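You operate a simulated robot arm through the tools that you are given. There is no shell and no other tool. Be economical: measure what you need, move in short steps, check, and stop when the job is done.

You run a simulated two-armed robot. Do the job below in one go: nothing can be reset, and whatever is moved stays where it is left.

TASK
Stack the pack marked "Pasta" from the top of the long table on top of the pack that says "Corn". Take the corn tray on the top of the long table and put it away on the top of the island bench. Fetch the length tile from the top of the long table and set it on the shelf of the sealer table. Put the blue canister on the floor of the tipper cradle. Open the spare drawer, put the teal tag labelled "Heavy" from the top of the press bench in the inside of the spare drawer, then shut the drawer. Take the white bottle from the top of the press bench and leave it on top of the core there. Any order will do. Set down upright: blue canister, bottle.

It is judged by the outcome, as a careful person would: the job done as asked, and still so three seconds after it is handed in. It fails if anything else is knocked over, pushed out of place, dropped, spilled or broken.

THE ROBOT
Two 7-joint arms with two-finger parallel grippers on one trunk, on a base that drives. Base frame: it is fixed to the floor where the robot stands at the start and does not move with it; the origin is under the middle of the robot, x ahead of it, y to its left, z up. Units: mm, degrees, N and s.
The left shoulder is at the start at [70, 134, 1151], the right one opposite. With the tool pointing down near the work surface each hand reaches from about 100 to 640 mm from the robot's upright axis, wherever it stands, measured 20 degrees to its own side. Places, roughly: blue canister (12x6x19 cm) [-800, 9500, 1400]; bottle [-2500, 8250, 750]; core (6x6x13 cm) [-2100, 8400, 900]; floor of the tipper cradle [-2300, 8300, 900]; inside of the spare drawer [-2000, 4400, 200]; shelf of the sealer table [-2500, 4200, 200]; spare drawer [-2000, 4400, 300]; teal tag [-2250, 8250, 750]; top of the island bench [800, 7200, 600]. Payload 1.57 kg a hand.
The tool frame of a hand sits at the grasp point between the pads (the TCP): z along the fingers, y along the line on which they close. The tips reach 30 mm beyond it. The gripper opens to 80 mm. The fingers are 17 mm wide and 12 mm thick; the gripper's body (40 by 82 mm) begins 80 mm behind the TCP.
Orientation is told as [roll, pitch, yaw] about the base's x, y, z axes, in that order, counted from this pose: with the fingers straight down and closing along the base's y, the tool's x points along the base's -x, its y along +y and its z along -z.

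THE INTERFACE
- The arms move only by the tool arm_command. It takes "left_motion", "right_motion" or both (then of equal length, played together; a hand with none holds still); each is a list of rows, each a list of 7 numbers: the turn, a rotation vector about the tool's x, y, z in degrees, then the shift along the tool's x, y, z in mm, then the opening in per cent of the stroke, from 0 (shut) to 100 (fully open). In form: [[ax, ay, az, x, y, z, fingers], ...]. A call has 1 to 10 rows; each row is the pose to reach, as a shift and turn from the pose commanded when the call began, along the tool's axes at that moment. Rows are played at 5 a second. More than 50 mm and 8.6 degrees between two rows, or a gripper value outside its range, and nothing of the call is played. A pose out of reach is approached as far as the arm can. The call stops where the force on the tool passes 40 N (or 10 N more than at its start, if that is more) or the arm is blocked; 0.2 s more then pass. The fingers move at their own pace (about 153 mm/s each) and stop on an object; they squeeze with about 39 N. The grip force told is the motor's: it shows also when the fingers shut on nothing. Time passes only in rows, and 0.2 s behind the last, so rows that repeat a pose let the fingers close. The reply holds the time, the measured pose of the TCP, the force on the tool along the base axes, the opening and the grip force, in the units named above and with some noise, with the torque about the TCP (base axes, N m) and any sound that the robot's microphone picked up, and new pictures: "show" is both (left out), scene, wrist or none (wrist: the cameras of the hands that moved).
- Cameras (640 x 400 px; columns grow to the right, rows downward): "scene" is now at [127.2, 11.4, 1375.1]; the picture's right is [0.18, -0.98, 0.00], its down [-0.65, -0.12, -0.75] and it looks along [0.74, 0.14, -0.66] (base axes); focal length 252 px, centre (320, 200). "left" rides on the left gripper at [72, 7, -122] in its tool frame; the picture's right is [-0.09, 1.00, 0.00], its down [-0.84, -0.08, -0.54] and it looks along [-0.54, -0.05, 0.84] (tool axes); focal length 238 px, centre (320, 200). "right" rides on the right gripper at [72, -7, -122] in its tool frame; the picture's right is [0.09, 1.00, 0.00], its down [-0.84, 0.08, -0.54] and it looks along [-0.54, 0.05, 0.84] (tool axes); focal length 238 px, centre (320, 200). There is no depth. A picture from a camera that has moved, and an enlarged one, comes with that camera's place and axes in the base frame and with its lens. The place of the scene camera against the robot may be out by one fixed shift of up to 12 mm in any direction.
- raise_lower(by): slides the trunk up (or, below 0, down) by that many mm; the arms and the scene camera ride with it, the base frame stays. It gives what a move gives, with no picture.
- steer(legs): drives the robot by 1 to 6 legs, each [ahead, left, turn to the left] in mm, mm and degrees, along the robot's own axes; the way and the turn of a leg run together, so that a leg with both is an arc; at most 1500 mm and 180 degrees a leg. The arms and the cameras ride along, it lands a little off, and it stops where it bumps. It gives what a move gives, and a new picture of the scene camera.
- pan_tilt(pan, tilt): turns the head with the scene camera to pan (to the left, within 86 degrees either way) and tilt (down, from -29 to 69), counted from straight ahead of the robot. It gives what a move gives, and a new picture of the scene camera.
- zoom(camera, box): a new picture of the part [left, top, right, bottom] of that camera's present view, enlarged. The clock stands still meanwhile.
- finish_job(): hands the job in; it is judged then, once.

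Go step by step. Nothing tells you exact positions but the pictures and the camera data: compare them with the known pose of the tool, close in by small moves and look again before you grip or let go. The budget is 207 turns and 260 pictures, counting those below and the enlarged ones. Unless the task says otherwise, let go and move clear before handing in.

The tools are called after "Emit:" as name(argument=value, ...) on one line, values as JSON. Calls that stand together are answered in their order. arm_command: Moves the arms, as the interface text tells. Its arguments: {"type":"object","properties":{"left_motion":{"type":"array","items":{"type":"array","items":{"type":"number"}}},"right_motion":{"type":"array","items":{"type":"array","items":{"type":"number"}}},"show":{"type":"string","enum":["both","scene","wrist","none"]}},"required":[]} The other tools are called the same way: raise_lower (by) slides the trunk up or down; steer (legs) drives the base; pan_tilt (pan, tilt) turns the head that bears the scene camera; zoom (camera, box) takes an enlarged picture of a part of a camera's view; finish_job () hands the job in.

At the start:

```text
time: 0.0
left_eef_pos: [353.1, 236.3, 1126.1]
left_orientation: [0.0, 0.0, 0.0]
left_wrist_force: [-0.1, 0.3, 0.2]
left_torque: [0.0, -0.01, 0.0]
left_grip_width: 80.0
left_finger_force: 0.1
right_eef_pos: [383.7, -68.3, 1089.9]
right_orientation: [0.0, -0.1, -0.1]
right_wrist_force: [-0.4, 0.3, -0.3]
right_torque: [0.0, -0.04, 0.01]
right_grip_width: 80.0
right_finger_force: 0.1
trunk travel left (down, up): [-725.0, 215.0]
robot x, y, heading: [0.2, 1.0, -0.1]
head pan, tilt: [10.5, 41.2]
```

scene: 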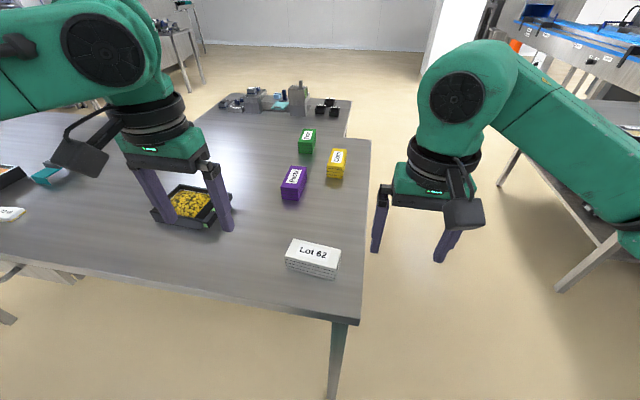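
right: 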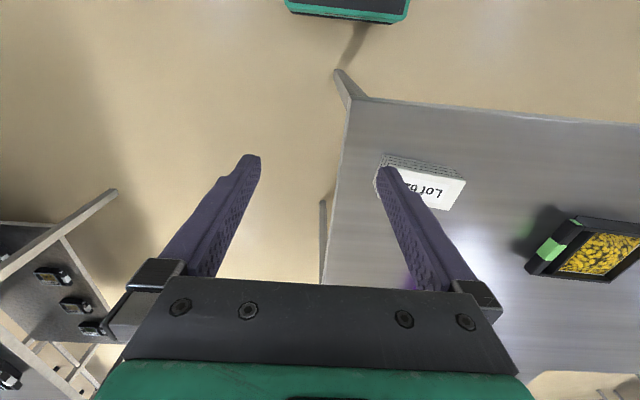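
left: 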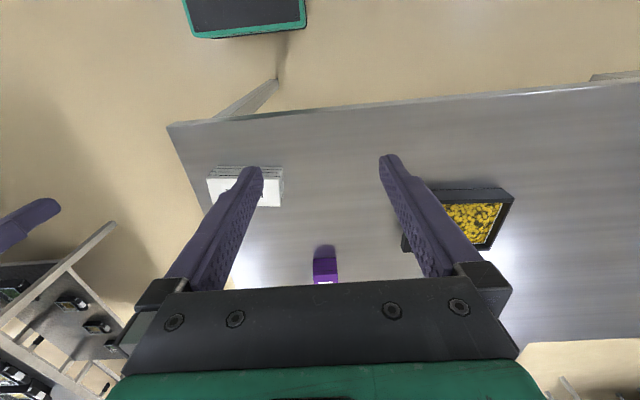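

I see the long table ahead with three coloured packs, a corn tray and some other things at left. I'll enlarge the labels first.

Emit:
zoom(camera="scene", box=[210, 70, 370, 290])

Emit:
pan_tilt(pan=50, tilt=35)

```text
1.82 times, centred on (290, 180) of scene
camera zoom: at [127.2, 11.4, 1375.1], right [0.18, -0.98, 0.0], down [-0.65, -0.12, -0.75], along [0.74, 0.14, -0.66], focal length 459 px, centre (374, 236)
```

zoom: 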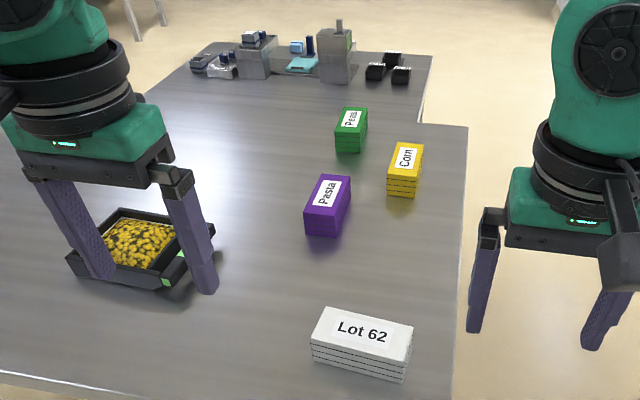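

```text
time: 1.1
left_eef_pos: [352.9, 235.2, 1126.6]
left_orientation: [0.0, 0.0, 0.1]
left_wrist_force: [-0.5, -0.2, 0.4]
left_torque: [0.0, 0.02, -0.06]
left_grip_width: 80.1
left_finger_force: 0.0
right_eef_pos: [383.9, -67.2, 1087.4]
right_orientation: [0.0, -0.1, 0.0]
right_wrist_force: [-0.1, 0.1, -0.5]
right_torque: [0.02, 0.01, 0.01]
right_grip_width: 79.9
right_finger_force: 0.0
trunk travel left (down, up): [-725.0, 215.0]
robot x, y, heading: [-0.5, 0.5, 0.3]
head pan, tilt: [50.0, 35.0]
camera scene: at [101.1, 63.3, 1384.4], right [0.77, -0.64, 0.0], down [-0.37, -0.44, -0.82], along [0.53, 0.63, -0.57], focal length 252 px, centre (320, 200)
```

scene: 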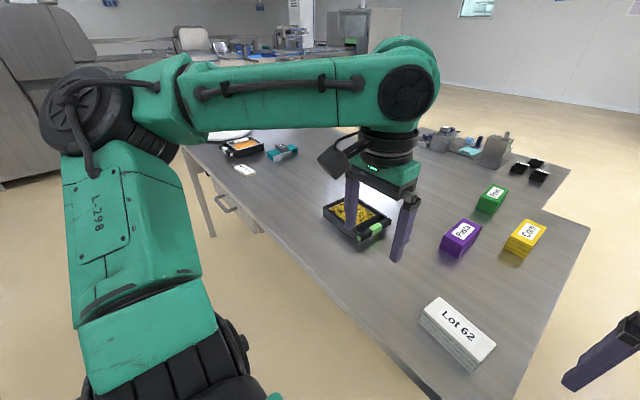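

Pasta is at about (790, 225), Corn at (950, 100), and the corn tray at (640, 530). Now I look for the length tile and the rest of the room.

Emit:
zoom(camera="scene", box=[180, 110, 340, 210])

Emit:
zoom(camera="scene", box=[400, 110, 600, 270])

Emit:
pan_tilt(pan=-60, tilt=25)

Emit:
pan_tilt(pan=85, tilt=10)

```text
4.00 times, centred on (260, 160) of scene
camera zoom: at [101.1, 63.3, 1384.4], right [0.77, -0.64, 0.0], down [-0.37, -0.44, -0.82], along [0.53, 0.63, -0.57], focal length 1010 px, centre (560, 360)
```

zoom: 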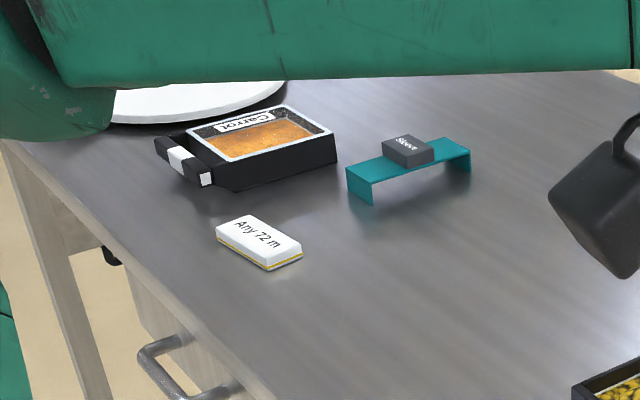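

```text
2.50 times, centred on (500, 190) of scene
camera zoom: at [101.1, 63.3, 1384.4], right [0.77, -0.64, 0.0], down [-0.37, -0.44, -0.82], along [0.53, 0.63, -0.57], focal length 631 px, centre (-130, 225)
```

zoom: 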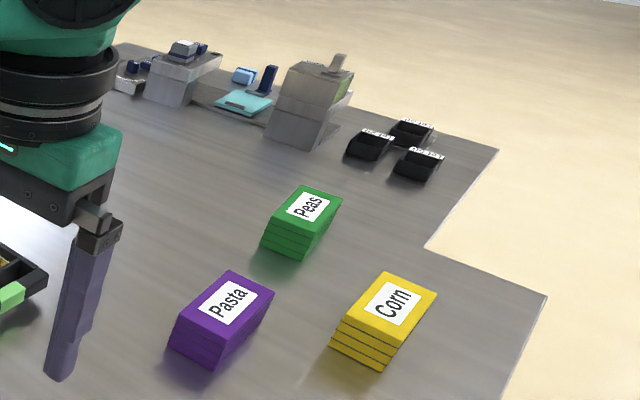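

```text
time: 2.9
left_eef_pos: [353.2, 235.9, 1125.0]
left_orientation: [0.0, 0.0, 0.1]
left_wrist_force: [0.3, 0.1, 0.3]
left_torque: [-0.01, 0.02, -0.02]
left_grip_width: 80.1
left_finger_force: 0.1
right_eef_pos: [383.7, -67.8, 1088.4]
right_orientation: [0.0, -0.1, 0.0]
right_wrist_force: [0.7, 0.4, -0.7]
right_torque: [-0.02, 0.0, -0.01]
right_grip_width: 80.0
right_finger_force: 0.0
trunk travel left (down, up): [-725.0, 215.0]
robot x, y, heading: [-3.9, 2.0, 0.2]
head pan, tilt: [-60.0, 25.0]
camera scene: at [90.5, -83.8, 1400.1], right [-0.87, -0.5, 0.0], down [-0.21, 0.37, -0.91], along [0.45, -0.78, -0.42], focal length 252 px, centre (320, 200)
```

scene: 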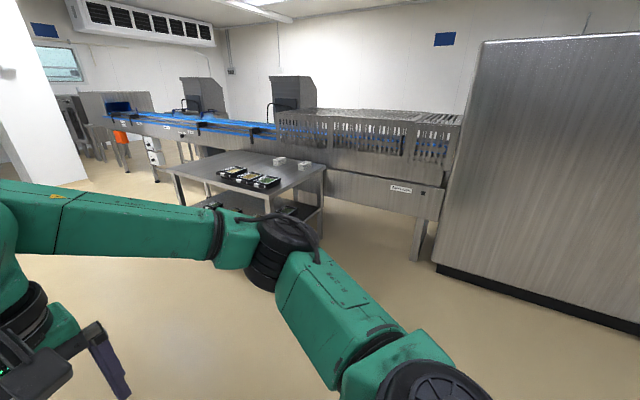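

```text
time: 5.2
left_eef_pos: [352.5, 236.0, 1125.5]
left_orientation: [0.0, 0.0, 0.1]
left_wrist_force: [0.9, -0.1, 0.1]
left_torque: [-0.02, 0.02, -0.01]
left_grip_width: 80.2
left_finger_force: 0.1
right_eef_pos: [383.4, -67.4, 1088.2]
right_orientation: [0.0, 0.0, 0.0]
right_wrist_force: [-0.2, 0.6, 0.4]
right_torque: [-0.03, 0.0, -0.02]
right_grip_width: 79.8
right_finger_force: 0.1
trunk travel left (down, up): [-725.0, 215.0]
robot x, y, heading: [-2.6, -2.5, -0.0]
head pan, tilt: [85.0, 10.0]
camera scene: at [52.6, 88.6, 1424.5], right [1.0, -0.09, 0.0], down [-0.02, -0.17, -0.98], along [0.09, 0.98, -0.17], focal length 252 px, centre (320, 200)
```

scene: 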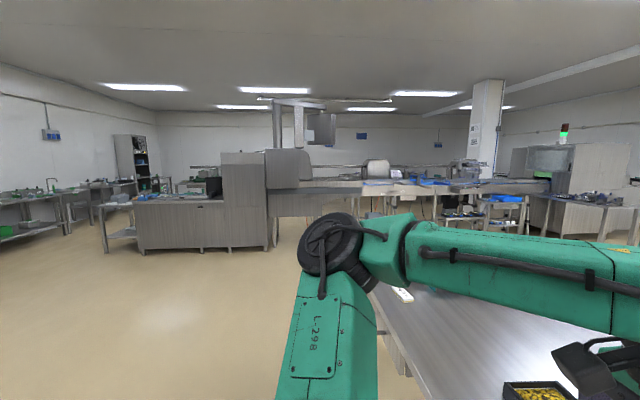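

The tile reading "Any 72 m" sits near (515, 1115). I check how far my own base reaches ahead before driving up to the table.

Emit:
pan_tilt(pan=-30, tilt=69)

```text
time: 7.2
left_eef_pos: [352.2, 235.9, 1125.3]
left_orientation: [0.1, 0.0, 0.0]
left_wrist_force: [-0.6, 0.0, 0.4]
left_torque: [0.05, 0.01, -0.01]
left_grip_width: 79.9
left_finger_force: 0.1
right_eef_pos: [383.7, -68.2, 1089.0]
right_orientation: [-0.1, 0.0, 0.0]
right_wrist_force: [-0.1, 0.4, -0.1]
right_torque: [-0.03, 0.0, -0.02]
right_grip_width: 80.0
right_finger_force: 0.1
trunk travel left (down, up): [-725.0, 215.0]
robot x, y, heading: [0.1, -0.9, 0.1]
head pan, tilt: [-30.0, 68.8]
camera scene: at [92.9, -32.0, 1340.7], right [-0.5, -0.87, 0.0], down [-0.81, 0.47, -0.36], along [0.31, -0.18, -0.93], focal length 252 px, centre (320, 200)
```

scene: 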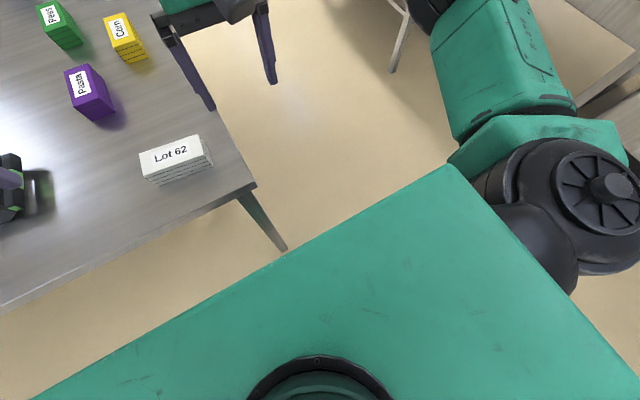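

Both packs lie near the table's right edge (y ≈ -24), so I drive round to that side and face it.

Emit:
steer(legs=[[0, -650, 0], [860, 0, 0], [0, 0, 90], [250, 0, 0]])

Emit:
pan_tilt(pan=0, tilt=50)

```text
time: 20.1
left_eef_pos: [639.8, -24.9, 1126.3]
left_orientation: [0.0, 0.0, 90.6]
left_wrist_force: [-0.7, 0.1, -0.4]
left_torque: [0.0, 0.01, 0.04]
left_grip_width: 79.7
left_finger_force: 0.1
right_eef_pos: [943.5, 7.8, 1088.2]
right_orientation: [0.0, -0.1, 90.2]
right_wrist_force: [0.6, 0.5, -0.5]
right_torque: [0.0, 0.01, -0.02]
right_grip_width: 79.9
right_finger_force: 0.0
trunk travel left (down, up): [-725.0, 215.0]
robot x, y, heading: [876.5, -373.9, 90.5]
head pan, tilt: [-30.0, 68.8]
camera scene: at [900.3, -281.6, 1340.8], right [0.87, -0.49, 0.0], down [-0.46, -0.81, -0.36], along [0.18, 0.32, -0.93], focal length 252 px, centre (320, 200)
```

scene: 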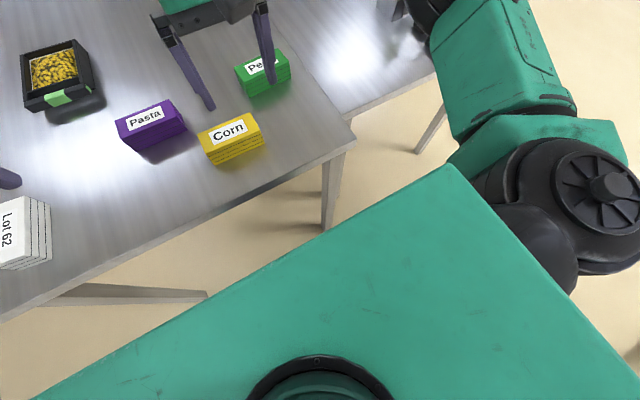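

```text
time: 21.1
left_eef_pos: [640.7, -24.5, 1126.4]
left_orientation: [-0.1, 0.0, 90.6]
left_wrist_force: [-0.2, 1.2, -0.4]
left_torque: [-0.04, -0.01, -0.01]
left_grip_width: 79.9
left_finger_force: 0.0
right_eef_pos: [943.3, 7.2, 1087.4]
right_orientation: [0.0, -0.1, 90.4]
right_wrist_force: [-0.4, 0.7, -0.6]
right_torque: [0.04, 0.02, 0.02]
right_grip_width: 79.8
right_finger_force: 0.1
trunk travel left (down, up): [-725.0, 215.0]
robot x, y, heading: [880.2, -373.4, 90.2]
head pan, tilt: [0.0, 50.0]
camera scene: at [872.2, -252.2, 1362.6], right [1.0, 0.01, 0.0], down [0.0, -0.77, -0.64], along [0.0, 0.64, -0.77], focal length 252 px, centre (320, 200)
```

scene: 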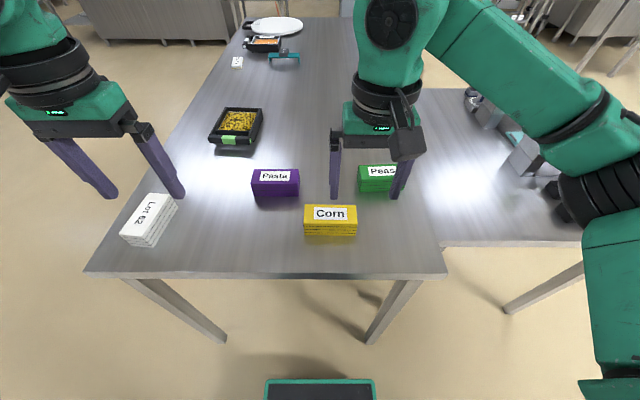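

Both packs lie with their long side along x. I move 70 mm closer, then bring the left hand over Pasta, turning it so it closes along y, and take the right hand out of the way.

Emit:
steer(legs=[[70, 0, 0]])

Emit:
arm_command(left_motion=[[0, 0, 8, -17, -11, 5, 100], [0, 0, 16, -34, -22, 10, 100], [0, 0, 24, -51, -33, 15, 100], [0, 0, 32, -68, -44, 20, 100], [0, 0, 40, -85, -55, 25, 100], [0, 0, 48, -102, -66, 30, 100], [0, 0, 56, -119, -77, 35, 100], [0, 0, 64, -136, -88, 40, 100], [0, 0, 72, -153, -99, 45, 100], [0, 0, 80, -170, -110, 50, 100]], right_motion=[[0, 0, 0, 0, -20, 0, 100], [0, 0, 0, 0, -40, 0, 100], [0, 0, 0, 5, -60, 0, 100], [0, 0, 0, 10, -80, 0, 100], [0, 0, 0, 20, -100, 0, 100], [0, 0, 0, 30, -120, 0, 100], [0, 0, 0, 40, -140, 0, 100], [0, 0, 0, 50, -160, 0, 100], [0, 0, 0, 60, -180, 0, 100], [0, 0, 0, 70, -200, 0, 100]], show="both")

```text
time: 22.1
left_eef_pos: [640.1, 43.7, 1128.0]
left_orientation: [0.0, -0.1, 90.6]
left_wrist_force: [0.2, 0.3, 0.3]
left_torque: [0.03, 0.0, 0.03]
left_grip_width: 80.0
left_finger_force: 0.1
right_eef_pos: [943.0, 76.6, 1090.1]
right_orientation: [-0.1, -0.3, 90.5]
right_wrist_force: [0.1, -1.1, -0.3]
right_torque: [0.0, -0.01, 0.0]
right_grip_width: 80.4
right_finger_force: 0.2
trunk travel left (down, up): [-725.0, 215.0]
robot x, y, heading: [881.8, -309.8, 90.3]
head pan, tilt: [0.0, 50.0]
camera scene: at [871.5, -185.4, 1363.0], right [1.0, 0.01, 0.0], down [0.01, -0.76, -0.64], along [-0.01, 0.64, -0.76], focal length 252 px, centre (320, 200)
```

scene: 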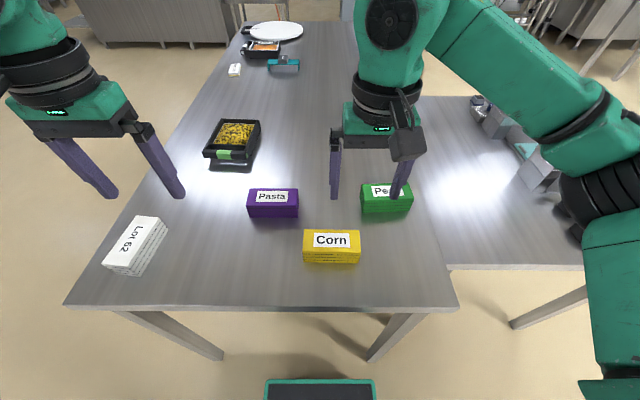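

```text
time: 24.3
left_eef_pos: [741.2, 203.7, 1074.3]
left_orientation: [0.2, -0.1, 10.5]
left_wrist_force: [0.5, -0.4, -0.6]
left_torque: [0.03, 0.02, 0.01]
left_grip_width: 80.0
left_finger_force: 0.0
left hand out of reach, approached as far as the arm can: row 10
right_eef_pos: [1143.8, 9.7, 1089.6]
right_orientation: [0.0, -0.1, 90.6]
right_wrist_force: [0.3, 0.0, -0.3]
right_torque: [0.01, 0.04, -0.03]
right_grip_width: 79.7
right_finger_force: 0.0
trunk travel left (down, up): [-725.0, 215.0]
robot x, y, heading: [875.9, -303.3, 90.8]
head pan, tilt: [0.0, 50.0]
camera scene: at [872.3, -182.7, 1362.8], right [1.0, 0.01, 0.0], down [0.01, -0.77, -0.64], along [-0.01, 0.64, -0.77], focal length 252 px, centre (320, 200)
camera right: at [1151.4, -62.5, 1211.1], right [-0.99, -0.1, 0.0], down [-0.08, 0.84, 0.54], along [-0.06, 0.54, -0.84], focal length 238 px, centre (320, 200)
camera left: at [668.3, 196.8, 1196.8], right [-0.09, 1.0, 0.0], down [0.84, 0.07, 0.54], along [0.54, 0.05, -0.84], focal length 238 px, centre (320, 200)
```

scene: 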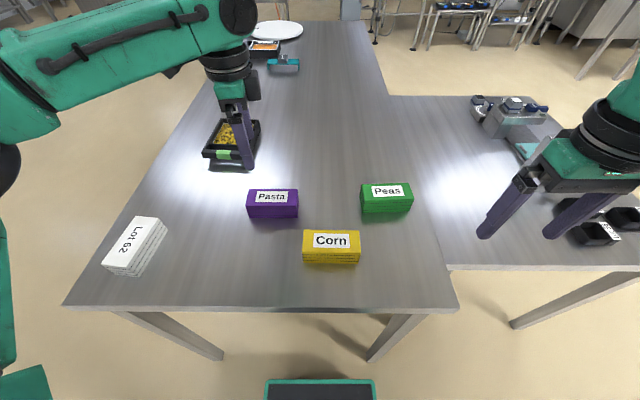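
right: 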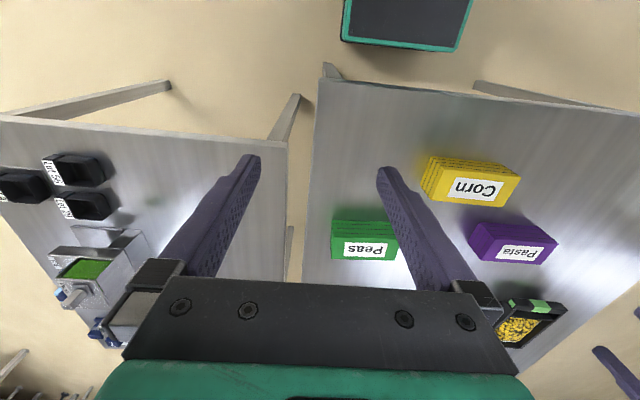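
left: 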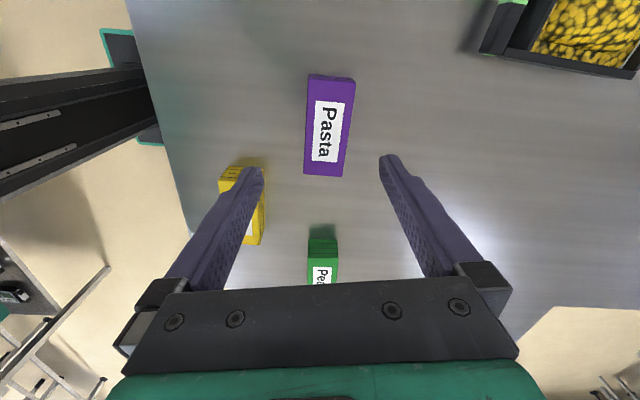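

Comparing the three views puts Pasta's top centre at about (760, 215, 880), aligned with x, and the table top near z ≈ 827. I lower the left hand and finish the turn.

Emit:
arm_command(left_motion=[[0, 0, 0, 0, 0, 40, 100], [0, 0, 5, 0, 0, 80, 100], [0, 0, 10.6, 0, 0, 110, 100]], show="both")

```text
time: 25.1
left_eef_pos: [739.7, 206.3, 966.0]
left_orientation: [0.2, -0.2, -0.2]
left_wrist_force: [-0.3, 0.6, -0.3]
left_torque: [0.05, 0.03, 0.04]
left_grip_width: 80.0
left_finger_force: 0.1
right_eef_pos: [1143.6, 10.5, 1088.4]
right_orientation: [0.0, 0.0, 90.5]
right_wrist_force: [-0.7, -1.0, -0.6]
right_torque: [0.0, 0.0, 0.01]
right_grip_width: 79.9
right_finger_force: 0.0
trunk travel left (down, up): [-725.0, 215.0]
robot x, y, heading: [878.8, -305.3, 90.4]
head pan, tilt: [0.0, 50.0]
camera scene: at [871.1, -181.6, 1362.6], right [1.0, 0.01, 0.0], down [0.01, -0.77, -0.64], along [0.0, 0.64, -0.77], focal length 252 px, centre (320, 200)
camera left: at [666.4, 211.0, 1088.3], right [0.1, 1.0, 0.0], down [0.83, -0.08, 0.54], along [0.54, -0.05, -0.84], focal length 238 px, centre (320, 200)
```

scene: 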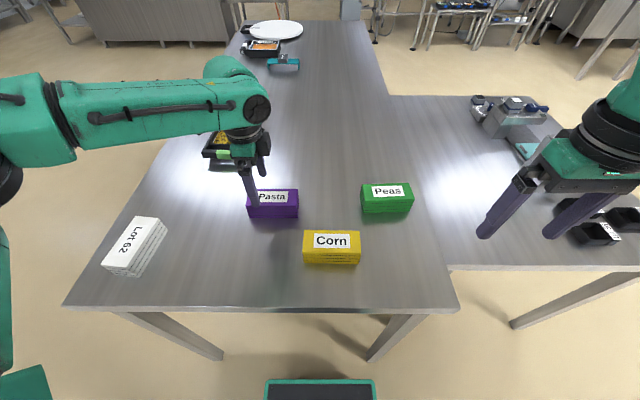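
left: 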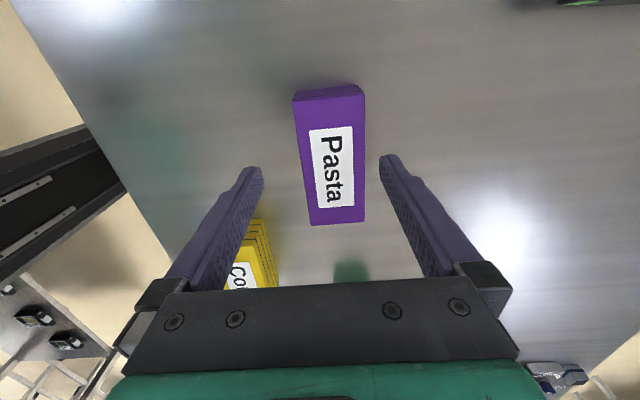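

Pasta's top centre works out at (767, 215), 58 wide and aligned with the hand. I descend around it and close.

Emit:
arm_command(left_motion=[[0, 0, 0, -27, 9, 20, 100], [0, 0, 0, -27, 9, 60, 100], [0, 0, 0, -27, 9, 98, 100]], show="both")

```text
time: 25.8
left_eef_pos: [746.0, 192.0, 928.5]
left_orientation: [2.0, -0.4, -0.2]
left_wrist_force: [-0.6, -4.7, 14.3]
left_torque: [0.44, 0.02, 0.04]
left_grip_width: 76.5
left_finger_force: 0.1
left hand out of reach, approached as far as the arm can: row 1, 2, 3
right_eef_pos: [1144.0, 7.8, 1090.3]
right_orientation: [0.0, -0.2, 90.4]
right_wrist_force: [0.4, 0.5, 0.3]
right_torque: [0.02, 0.0, 0.01]
right_grip_width: 80.3
right_finger_force: 0.0
trunk travel left (down, up): [-725.0, 215.0]
robot x, y, heading: [877.9, -304.8, 90.3]
head pan, tilt: [0.0, 50.0]
stopped in row 3 (left hand): the force on the tool passed its limit (the readings are from after the stop); the commanded pose is now the measured one
camera scene: at [871.8, -185.1, 1363.0], right [1.0, 0.01, 0.0], down [0.01, -0.76, -0.64], along [-0.01, 0.64, -0.76], focal length 252 px, centre (320, 200)
camera left: at [671.3, 193.4, 1050.9], right [0.1, 0.99, 0.04], down [0.83, -0.1, 0.55], along [0.55, -0.02, -0.84], focal length 238 px, centre (320, 200)
```

scene: 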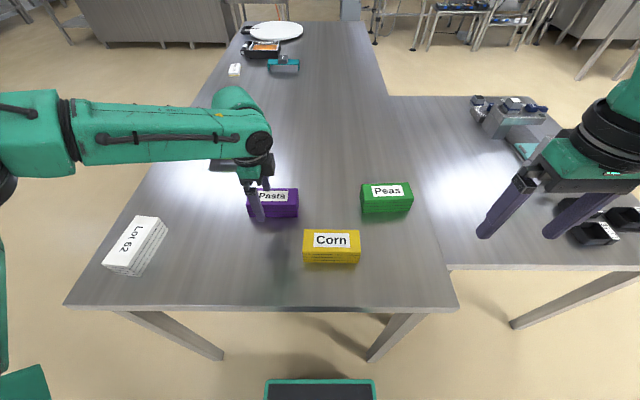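
left: 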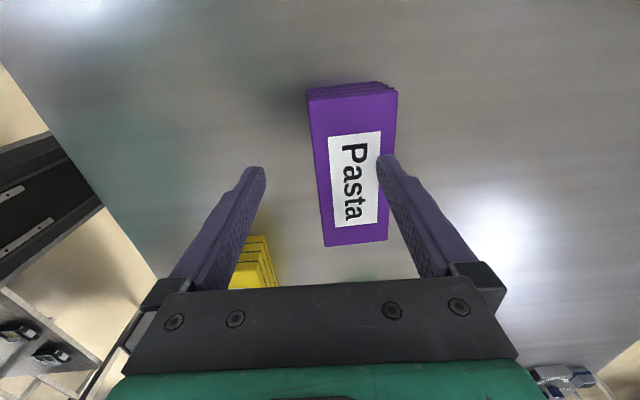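

A finger touched the pack's top because this hand was at the limit of its reach. I lift off, check nothing shifted, and drive slightly closer.

Emit:
arm_command(left_motion=[[0, 0, 0, 0, 0, -30, 100], [0, 0, 0, 0, 0, -60, 100]], show="none")

Emit:
steer(legs=[[60, 0, 0]])

Emit:
zoom(camera="left", box=[0, 0, 640, 400])

```text
time: 26.4
left_eef_pos: [742.6, 190.3, 986.1]
left_orientation: [1.6, -0.3, 0.0]
left_wrist_force: [-0.3, -1.4, 0.1]
left_torque: [0.06, 0.01, 0.02]
left_grip_width: 80.0
left_finger_force: 0.1
right_eef_pos: [1142.7, 9.8, 1089.7]
right_orientation: [0.1, -0.1, 90.5]
right_wrist_force: [0.4, -0.3, 0.2]
right_torque: [0.02, -0.02, -0.01]
right_grip_width: 80.1
right_finger_force: 0.0
trunk travel left (down, up): [-725.0, 215.0]
robot x, y, heading: [877.2, -303.0, 90.7]
head pan, tilt: [0.0, 50.0]
```

```text
time: 27.3
left_eef_pos: [743.9, 245.9, 988.4]
left_orientation: [1.9, -0.6, -0.3]
left_wrist_force: [0.1, -0.1, 0.0]
left_torque: [0.02, 0.0, 0.0]
left_grip_width: 79.8
left_finger_force: 0.1
right_eef_pos: [1143.4, 66.1, 1090.7]
right_orientation: [0.0, -0.1, 90.4]
right_wrist_force: [-0.4, -1.1, -0.2]
right_torque: [0.0, -0.01, -0.03]
right_grip_width: 80.0
right_finger_force: 0.1
trunk travel left (down, up): [-725.0, 215.0]
robot x, y, heading: [875.8, -248.4, 90.4]
head pan, tilt: [0.0, 50.0]
camera scene: at [871.5, -127.0, 1363.1], right [1.0, 0.01, 0.0], down [0.0, -0.76, -0.65], along [0.0, 0.65, -0.76], focal length 252 px, centre (320, 200)
```

scene: 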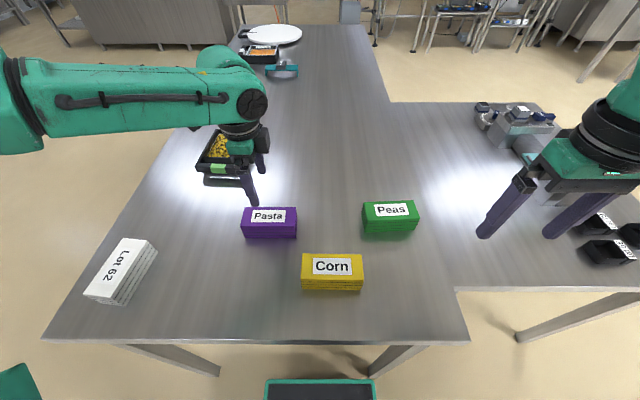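

```text
1.00 times, centred on (320, 200) of left
camera zoom: at [670.6, 249.9, 1109.9], right [0.1, 0.99, 0.03], down [0.83, -0.1, 0.55], along [0.55, -0.03, -0.84], focal length 238 px, centre (320, 200)
```

zoom: 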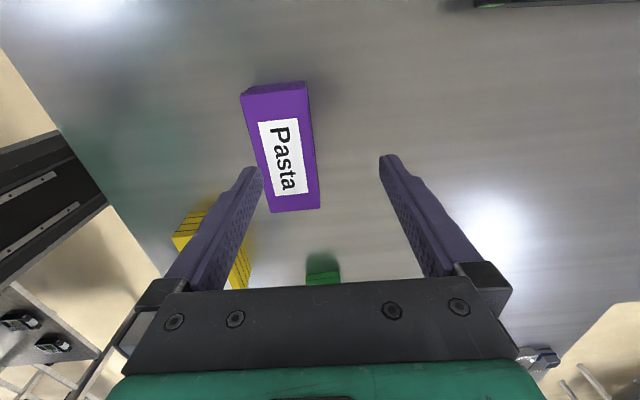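

I recompute Pasta's centre as (766, 213). I level the hand, centre it and descend in stages.

Emit:
arm_command(left_motion=[[1.9, 0, 0, -12, -18, 0, 100], [1.9, 0, 0, -23, -33, 10, 100], [1.9, 0, 0, -23, -33, 40, 100], [1.9, 0, 0, -23, -33, 55, 100]], show="wrist")

```text
time: 28.3
left_eef_pos: [767.0, 219.5, 930.5]
left_orientation: [-0.2, -0.5, -0.4]
left_wrist_force: [0.6, -0.2, -0.1]
left_torque: [0.01, -0.03, 0.01]
left_grip_width: 79.9
left_finger_force: 0.0
right_eef_pos: [1143.2, 68.3, 1089.4]
right_orientation: [0.0, -0.1, 90.5]
right_wrist_force: [-1.6, 0.2, 0.3]
right_torque: [0.03, 0.02, -0.03]
right_grip_width: 79.8
right_finger_force: 0.0
trunk travel left (down, up): [-725.0, 215.0]
robot x, y, heading: [881.3, -246.2, 90.4]
head pan, tilt: [0.0, 50.0]
camera left: at [693.6, 225.1, 1052.1], right [0.1, 1.0, 0.0], down [0.83, -0.08, 0.55], along [0.55, -0.06, -0.84], focal length 238 px, centre (320, 200)
```

left: 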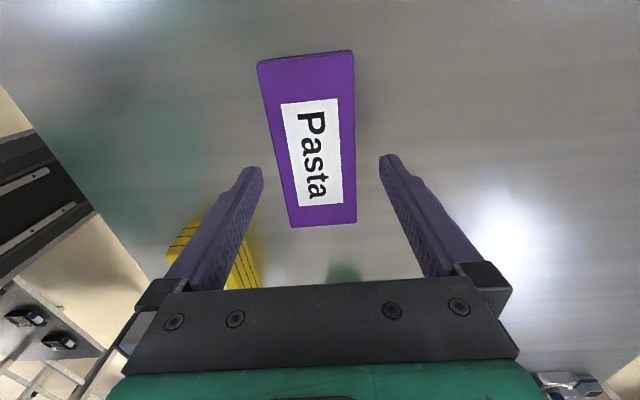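

The hand is 6 mm too far in y. I shift it and go down around the pack.

Emit:
arm_command(left_motion=[[0, 0, 0, 0, -6, 0, 100], [0, 0, 0, 0, -6, 30, 100], [0, 0, 0, 0, -6, 57, 100], [0, 0, 0, 0, -6, 57, 0], [0, 0, 0, 0, -6, 57, 0], [0, 0, 0, 0, -6, 57, 0]], show="wrist")

```text
time: 29.7
left_eef_pos: [758.1, 207.7, 880.0]
left_orientation: [-0.1, -0.5, -0.3]
left_wrist_force: [-0.3, 5.6, 13.4]
left_torque: [0.21, -0.66, 0.2]
left_grip_width: 55.0
left_finger_force: 39.3
left hand out of reach, approached as far as the arm can: row 3, 4, 5, 6
right_eef_pos: [1143.2, 69.4, 1089.6]
right_orientation: [0.0, -0.1, 90.2]
right_wrist_force: [-0.4, -1.0, 0.3]
right_torque: [0.02, -0.01, 0.01]
right_grip_width: 80.1
right_finger_force: 0.1
trunk travel left (down, up): [-725.0, 215.0]
robot x, y, heading: [878.8, -244.3, 90.2]
head pan, tilt: [0.0, 50.0]
camera left: at [685.6, 214.4, 1002.0], right [0.1, 1.0, 0.0], down [0.83, -0.08, 0.55], along [0.55, -0.05, -0.83], focal length 238 px, centre (320, 200)
```

left: 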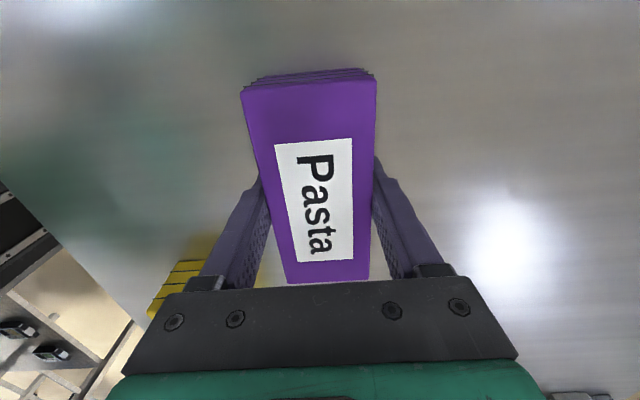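

Pasta is gripped (55 mm). I lift it.

Emit:
arm_command(left_motion=[[0, 0, 0, 0, 0, -20, 0], [0, 0, 0, 0, 0, -50, 0], [0, 0, 0, 0, 0, -80, 0], [0, 0, 0, 0, 0, -110, 0]], show="both")

```text
time: 30.7
left_eef_pos: [756.7, 208.5, 989.2]
left_orientation: [-0.2, -0.5, -0.3]
left_wrist_force: [0.1, 0.1, -2.5]
left_torque: [-0.04, 0.0, -0.01]
left_grip_width: 54.8
left_finger_force: 38.9
right_eef_pos: [1144.6, 68.8, 1089.8]
right_orientation: [0.0, 0.1, 90.3]
right_wrist_force: [-0.2, 0.1, 1.0]
right_torque: [0.01, -0.01, -0.03]
right_grip_width: 80.1
right_finger_force: 0.1
trunk travel left (down, up): [-725.0, 215.0]
robot x, y, heading: [877.4, -244.9, 90.2]
head pan, tilt: [0.0, 50.0]
camera scene: at [871.8, -122.9, 1362.6], right [1.0, 0.01, 0.0], down [0.0, -0.77, -0.64], along [0.0, 0.64, -0.77], focal length 252 px, centre (320, 200)
camera left: at [684.8, 215.2, 1110.8], right [0.1, 1.0, -0.01], down [0.83, -0.08, 0.55], along [0.55, -0.06, -0.84], focal length 238 px, centre (320, 200)
```

scene: 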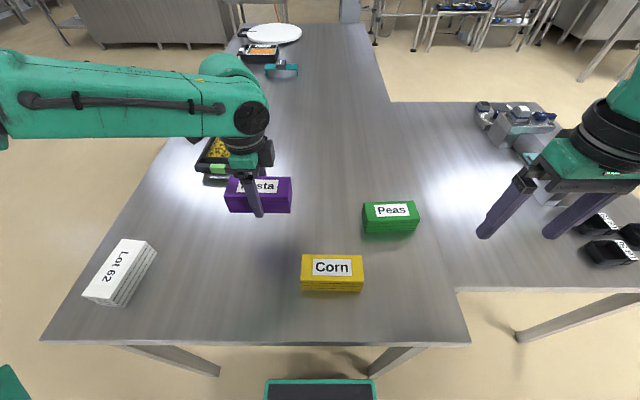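
left: 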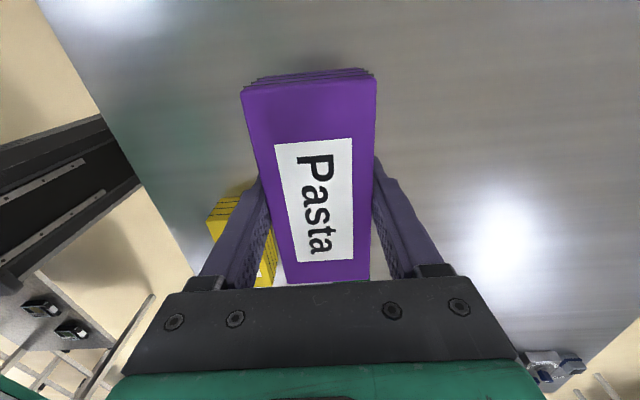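

Pasta is held securely. I need a precise place for Corn, so I bring the right hand's camera over to look.

Emit:
arm_command(right_motion=[[0, 0, 0, 25, 40, 0, 100], [0, 0, 0, 50, 80, 0, 100], [0, 0, 0, 79, 125, 0, 100], [0, 0, 0, 79, 160, 0, 100]], show="wrist")

```text
refused: row 3 steps farther than a row can; nothing moved
```

Emit:
arm_command(right_motion=[[0, 0, 0, 20, 35, 0, 100], [0, 0, 0, 40, 70, 0, 100], [0, 0, 0, 60, 105, 0, 100], [0, 0, 0, 75, 140, 0, 100], [0, 0, 0, 79, 160, 0, 100]], show="wrist")

```text
time: 31.9
left_eef_pos: [757.1, 209.3, 988.8]
left_orientation: [-0.4, -0.5, -0.3]
left_wrist_force: [-0.8, -0.1, -1.8]
left_torque: [-0.01, -0.03, -0.01]
left_grip_width: 54.6
left_finger_force: 38.8
right_eef_pos: [980.6, -8.7, 1090.1]
right_orientation: [0.0, 0.1, 90.2]
right_wrist_force: [-0.2, 0.3, 0.4]
right_torque: [0.02, -0.02, -0.01]
right_grip_width: 79.9
right_finger_force: 0.0
trunk travel left (down, up): [-725.0, 215.0]
robot x, y, heading: [878.2, -246.0, 90.2]
head pan, tilt: [0.0, 50.0]
camera right: at [987.4, -81.1, 1212.1], right [-1.0, -0.1, 0.0], down [-0.08, 0.84, 0.54], along [-0.05, 0.54, -0.84], focal length 238 px, centre (320, 200)
```

right: 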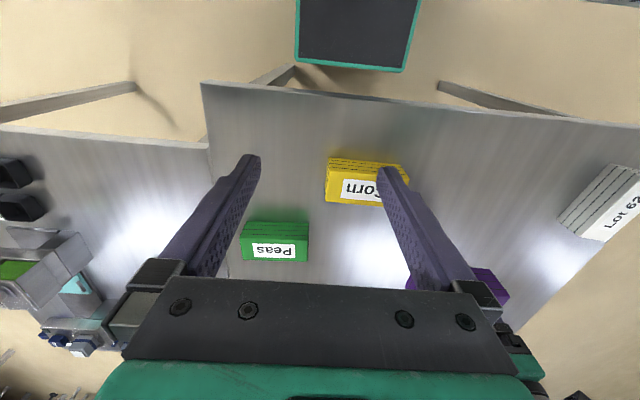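

Corn's top is centred at about (898, 106). I take the right hand away again and carry Pasta above Corn.

Emit:
arm_command(right_motion=[[0, 0, 0, 0, -40, 0, 100], [0, 0, 0, 0, -80, 0, 100], [0, 0, 0, 0, -120, 0, 100], [0, 0, 0, 0, -160, 0, 100], [0, 0, 0, 0, -160, 0, 100]], left_motion=[[0, 0, 0, 0, 0, 0, 0], [0, 0, 0, -32, -26, 0, 0], [0, 0, 0, -65, -52, 0, 0], [0, 0, 0, -98, -78, 0, 0], [0, 0, 0, -130, -103, 0, 0]], show="both")

```text
time: 33.1
left_eef_pos: [854.0, 95.2, 997.9]
left_orientation: [-0.3, -0.6, -0.3]
left_wrist_force: [0.1, -0.4, -2.0]
left_torque: [0.0, 0.0, 0.03]
left_grip_width: 55.1
left_finger_force: 39.1
left hand out of reach, approached as far as the arm can: row 4, 5
right_eef_pos: [1141.2, -8.1, 1093.3]
right_orientation: [0.1, -0.1, 90.4]
right_wrist_force: [-0.5, 0.3, -0.8]
right_torque: [0.04, 0.01, -0.01]
right_grip_width: 79.8
right_finger_force: 0.0
trunk travel left (down, up): [-725.0, 215.0]
robot x, y, heading: [877.2, -245.0, 89.9]
head pan, tilt: [0.0, 50.0]
camera scene: at [870.9, -123.8, 1362.8], right [1.0, 0.01, 0.0], down [0.0, -0.77, -0.64], along [0.0, 0.64, -0.77], focal length 252 px, centre (320, 200)
camera right: at [1148.3, -80.8, 1214.1], right [-1.0, -0.1, 0.0], down [-0.08, 0.84, 0.54], along [-0.05, 0.54, -0.84], focal length 238 px, centre (320, 200)
camera left: at [780.0, 101.9, 1119.5], right [0.1, 1.0, 0.0], down [0.83, -0.08, 0.55], along [0.55, -0.06, -0.83], focal length 238 px, centre (320, 200)
```

scene: 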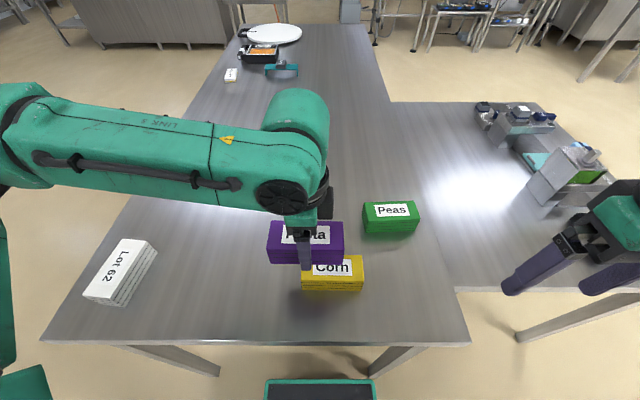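
right: 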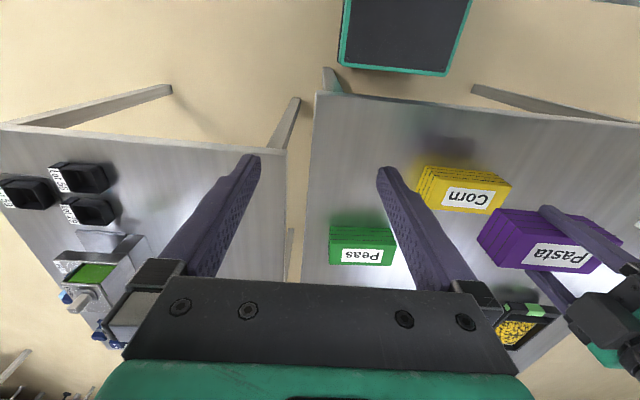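
left: 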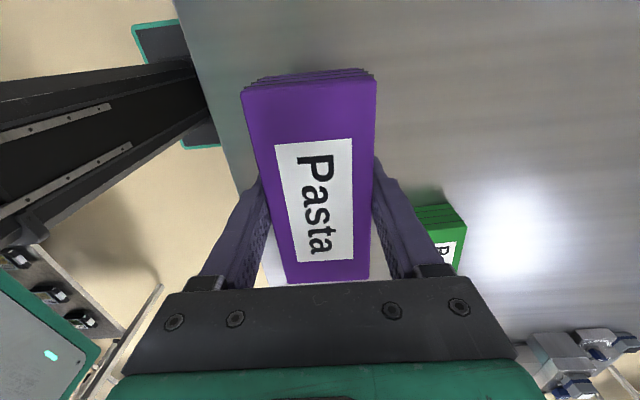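

The left arm is at its limit sideways, so I shift the base right to bring the pack over Corn.

Emit:
steer(legs=[[10, -55, 0]])

```text
time: 34.1
left_eef_pos: [905.8, 106.0, 997.2]
left_orientation: [-0.1, -0.8, -0.2]
left_wrist_force: [-0.5, 0.1, -1.7]
left_torque: [-0.02, 0.0, 0.01]
left_grip_width: 54.8
left_finger_force: 39.5
right_eef_pos: [1194.0, 1.9, 1094.1]
right_orientation: [-0.2, -0.1, 90.3]
right_wrist_force: [0.4, -0.1, 0.5]
right_torque: [-0.02, 0.01, -0.05]
right_grip_width: 79.8
right_finger_force: 0.0
trunk travel left (down, up): [-725.0, 215.0]
robot x, y, heading: [933.7, -240.8, 90.4]
head pan, tilt: [0.0, 50.0]
camera scene: at [922.8, -113.3, 1362.7], right [1.0, 0.01, 0.0], down [0.01, -0.77, -0.64], along [0.0, 0.64, -0.77], focal length 252 px, centre (320, 200)
```

scene: 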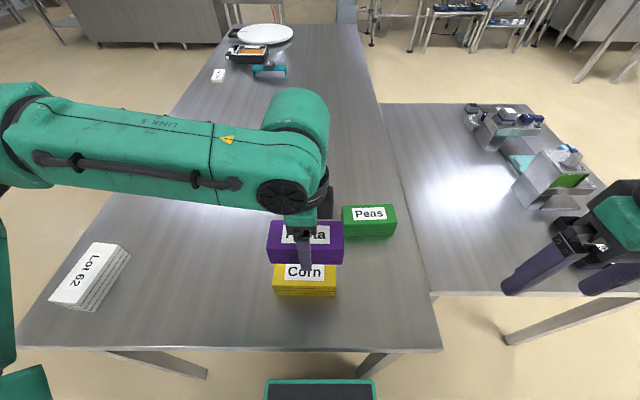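

Pasta is roughly 13 mm too far right. I correct that and lower to just above Corn.

Emit:
arm_command(left_motion=[[0, 0, 0, 13, 0, 0, 0], [0, 0, 0, 13, 0, 25, 0], [0, 0, 0, 13, 0, 48, 0]], show="both")

Emit:
zoom(camera="scene", box=[240, 200, 400, 300])

Emit:
zoom(camera="right", box=[400, 100, 640, 300])

```text
time: 34.9
left_eef_pos: [895.7, 104.3, 948.9]
left_orientation: [-0.2, -0.4, -0.2]
left_wrist_force: [-0.6, -0.2, -2.9]
left_torque: [0.04, 0.0, 0.03]
left_grip_width: 54.9
left_finger_force: 38.5
right_eef_pos: [1197.8, 3.7, 1091.5]
right_orientation: [0.2, 0.0, 90.4]
right_wrist_force: [0.1, 0.7, -0.5]
right_torque: [-0.04, 0.02, 0.01]
right_grip_width: 80.1
right_finger_force: 0.0
trunk travel left (down, up): [-725.0, 215.0]
robot x, y, heading: [928.2, -237.6, 90.4]
head pan, tilt: [0.0, 50.0]
camera scene: at [928.1, -111.3, 1362.5], right [1.0, 0.01, 0.0], down [0.0, -0.77, -0.64], along [0.0, 0.64, -0.77], focal length 252 px, centre (320, 200)
camera left: at [822.6, 110.3, 1071.2], right [0.1, 1.0, 0.0], down [0.83, -0.08, 0.55], along [0.55, -0.06, -0.83], focal length 238 px, centre (320, 200)
```

scene: 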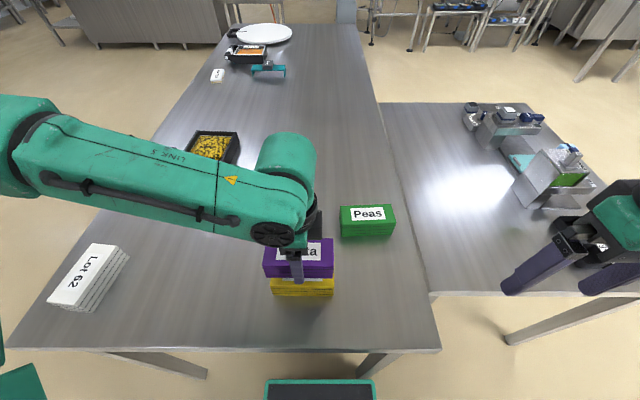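
left: 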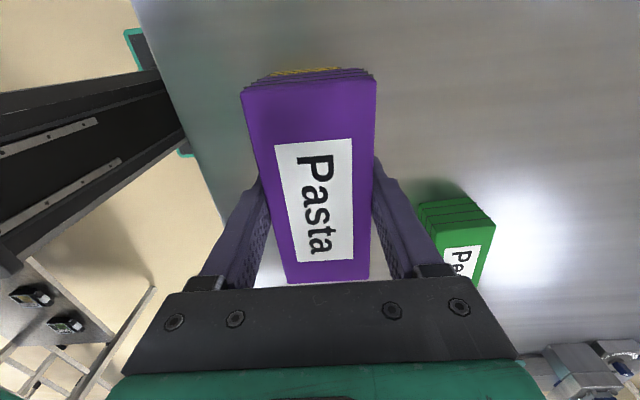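

```text
4.00 times, centred on (320, 250) of scene
camera zoom: at [928.1, -111.3, 1362.5], right [1.0, 0.01, 0.0], down [0.0, -0.77, -0.64], along [0.0, 0.64, -0.77], focal length 1010 px, centre (320, 0)
```

zoom: 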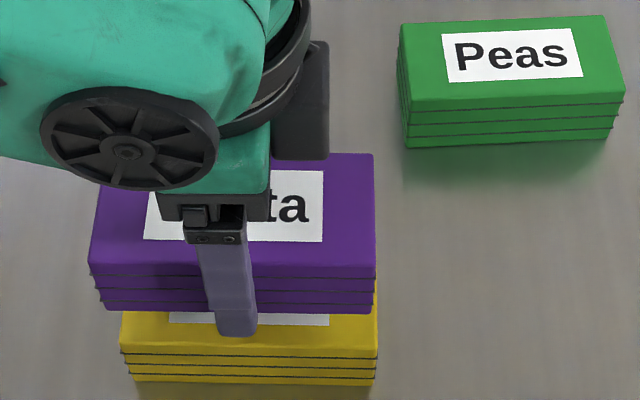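

```text
2.00 times, centred on (520, 200) of right
camera zoom: at [1205.1, -68.4, 1213.4], right [-1.0, -0.1, 0.0], down [-0.08, 0.84, 0.54], along [-0.05, 0.54, -0.84], focal length 477 px, centre (-80, 200)
```

zoom: 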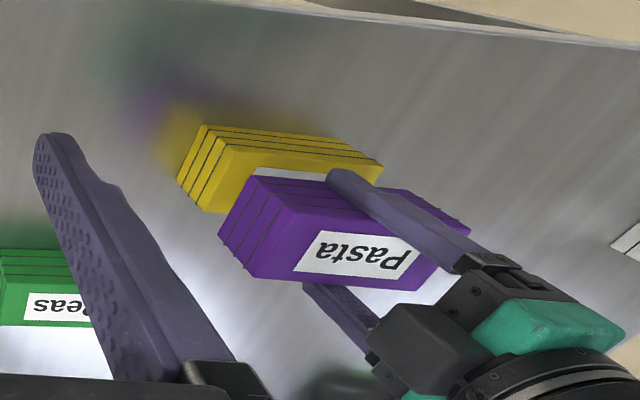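

Pasta is about 10 mm too far from me in y. I correct that and lower gently while watching the force.

Emit:
arm_command(left_motion=[[0, 0, 0, 0, -10, 0, 0], [0, 0, 0, 0, -10, 5, 0], [0, 0, 0, 0, -10, 9, 0]], show="scene")

Emit:
zoom(camera="scene", box=[240, 200, 400, 300])

```text
time: 35.7
left_eef_pos: [896.4, 96.0, 942.0]
left_orientation: [-0.3, -0.7, -0.3]
left_wrist_force: [-0.7, 0.0, -1.9]
left_torque: [-0.01, 0.02, -0.01]
left_grip_width: 54.7
left_finger_force: 38.8
right_eef_pos: [1196.4, 2.3, 1090.8]
right_orientation: [0.0, 0.1, 90.4]
right_wrist_force: [-0.6, 0.3, 0.0]
right_torque: [-0.01, 0.02, 0.0]
right_grip_width: 80.1
right_finger_force: 0.1
trunk travel left (down, up): [-725.0, 215.0]
robot x, y, heading: [934.0, -237.1, 90.3]
head pan, tilt: [0.0, 50.0]
camera scene: at [926.8, -112.6, 1362.6], right [1.0, 0.01, 0.0], down [0.0, -0.77, -0.64], along [0.0, 0.64, -0.77], focal length 252 px, centre (320, 200)
```

scene: 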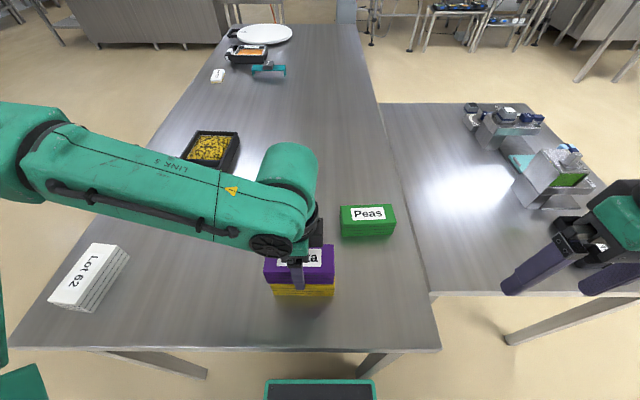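

```text
4.00 times, centred on (320, 250) of scene
camera zoom: at [926.8, -112.6, 1362.6], right [1.0, 0.01, 0.0], down [0.0, -0.77, -0.64], along [0.0, 0.64, -0.77], focal length 1010 px, centre (320, 0)
```

zoom: 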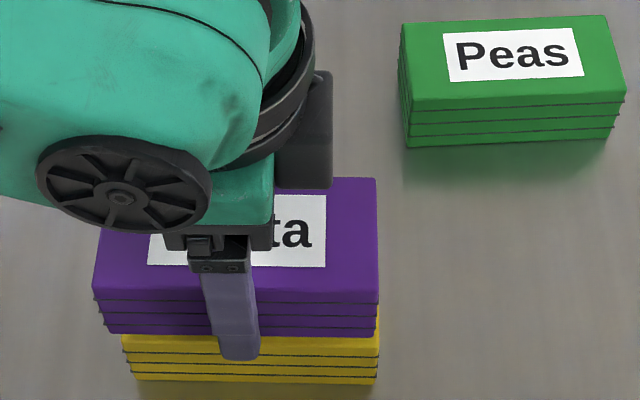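

Alignment looks good (5 mm left in x to fix). I lower until contact.

Emit:
arm_command(left_motion=[[0, 0, 0, -4, 0, 0, 0], [0, 0, 0, -4, 0, 3, 0], [0, 0, 0, -4, 0, 6, 0]], show="none")

Emit:
zoom(camera="scene", box=[240, 200, 400, 300])

```text
time: 36.5
left_eef_pos: [899.9, 96.7, 934.4]
left_orientation: [-0.2, -0.5, -0.1]
left_wrist_force: [-0.8, 0.6, -1.0]
left_torque: [-0.04, -0.01, -0.01]
left_grip_width: 54.4
left_finger_force: 38.9
right_eef_pos: [1196.8, 1.9, 1091.9]
right_orientation: [-0.1, 0.1, 90.5]
right_wrist_force: [0.0, 0.7, 0.1]
right_torque: [0.02, 0.02, 0.0]
right_grip_width: 79.9
right_finger_force: 0.0
trunk travel left (down, up): [-725.0, 215.0]
robot x, y, heading: [934.0, -237.5, 90.4]
head pan, tilt: [0.0, 50.0]
```

```text
4.00 times, centred on (320, 250) of scene
camera zoom: at [927.2, -112.6, 1362.6], right [1.0, 0.01, 0.0], down [0.0, -0.77, -0.64], along [0.0, 0.64, -0.77], focal length 1010 px, centre (320, 0)
```

zoom: 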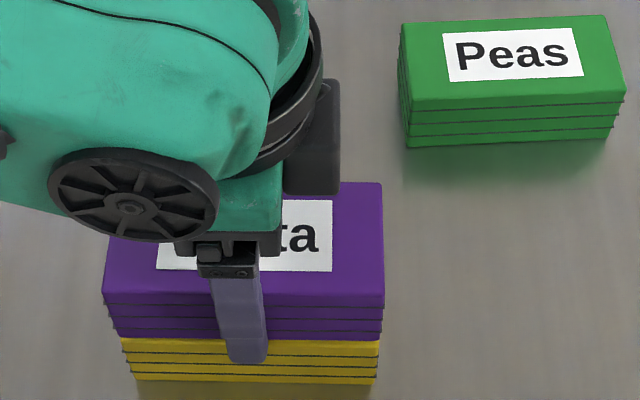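

Emit:
arm_command(left_motion=[[0, 0, 0, 0, 0, 2, 0], [0, 0, 0, 0, 0, 4, 0], [0, 0, 0, 0, 0, 6, 0]], show="none")

Emit:
zoom(camera="scene", box=[240, 200, 400, 300])

```text
time: 37.3
left_eef_pos: [897.3, 96.8, 929.7]
left_orientation: [0.0, -0.8, -0.3]
left_wrist_force: [-1.5, 1.5, 9.3]
left_torque: [0.18, 0.45, -0.11]
left_grip_width: 54.7
left_finger_force: 39.1
left hand out of reach, approached as far as the arm can: row 3
right_eef_pos: [1197.6, 1.4, 1091.8]
right_orientation: [0.0, -0.2, 90.4]
right_wrist_force: [-0.4, 0.5, -1.2]
right_torque: [0.0, 0.01, -0.01]
right_grip_width: 80.0
right_finger_force: 0.1
trunk travel left (down, up): [-725.0, 215.0]
robot x, y, heading: [933.7, -235.0, 90.2]
head pan, tilt: [0.0, 50.0]
```

```text
4.00 times, centred on (320, 250) of scene
camera zoom: at [927.3, -113.4, 1363.0], right [1.0, 0.01, 0.0], down [0.0, -0.77, -0.64], along [0.0, 0.64, -0.77], focal length 1010 px, centre (320, 0)
```

zoom: 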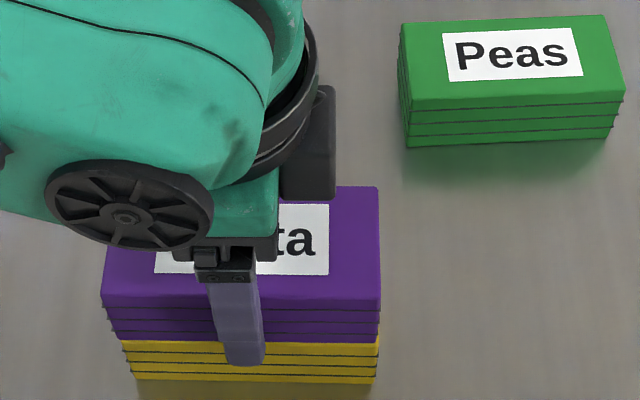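

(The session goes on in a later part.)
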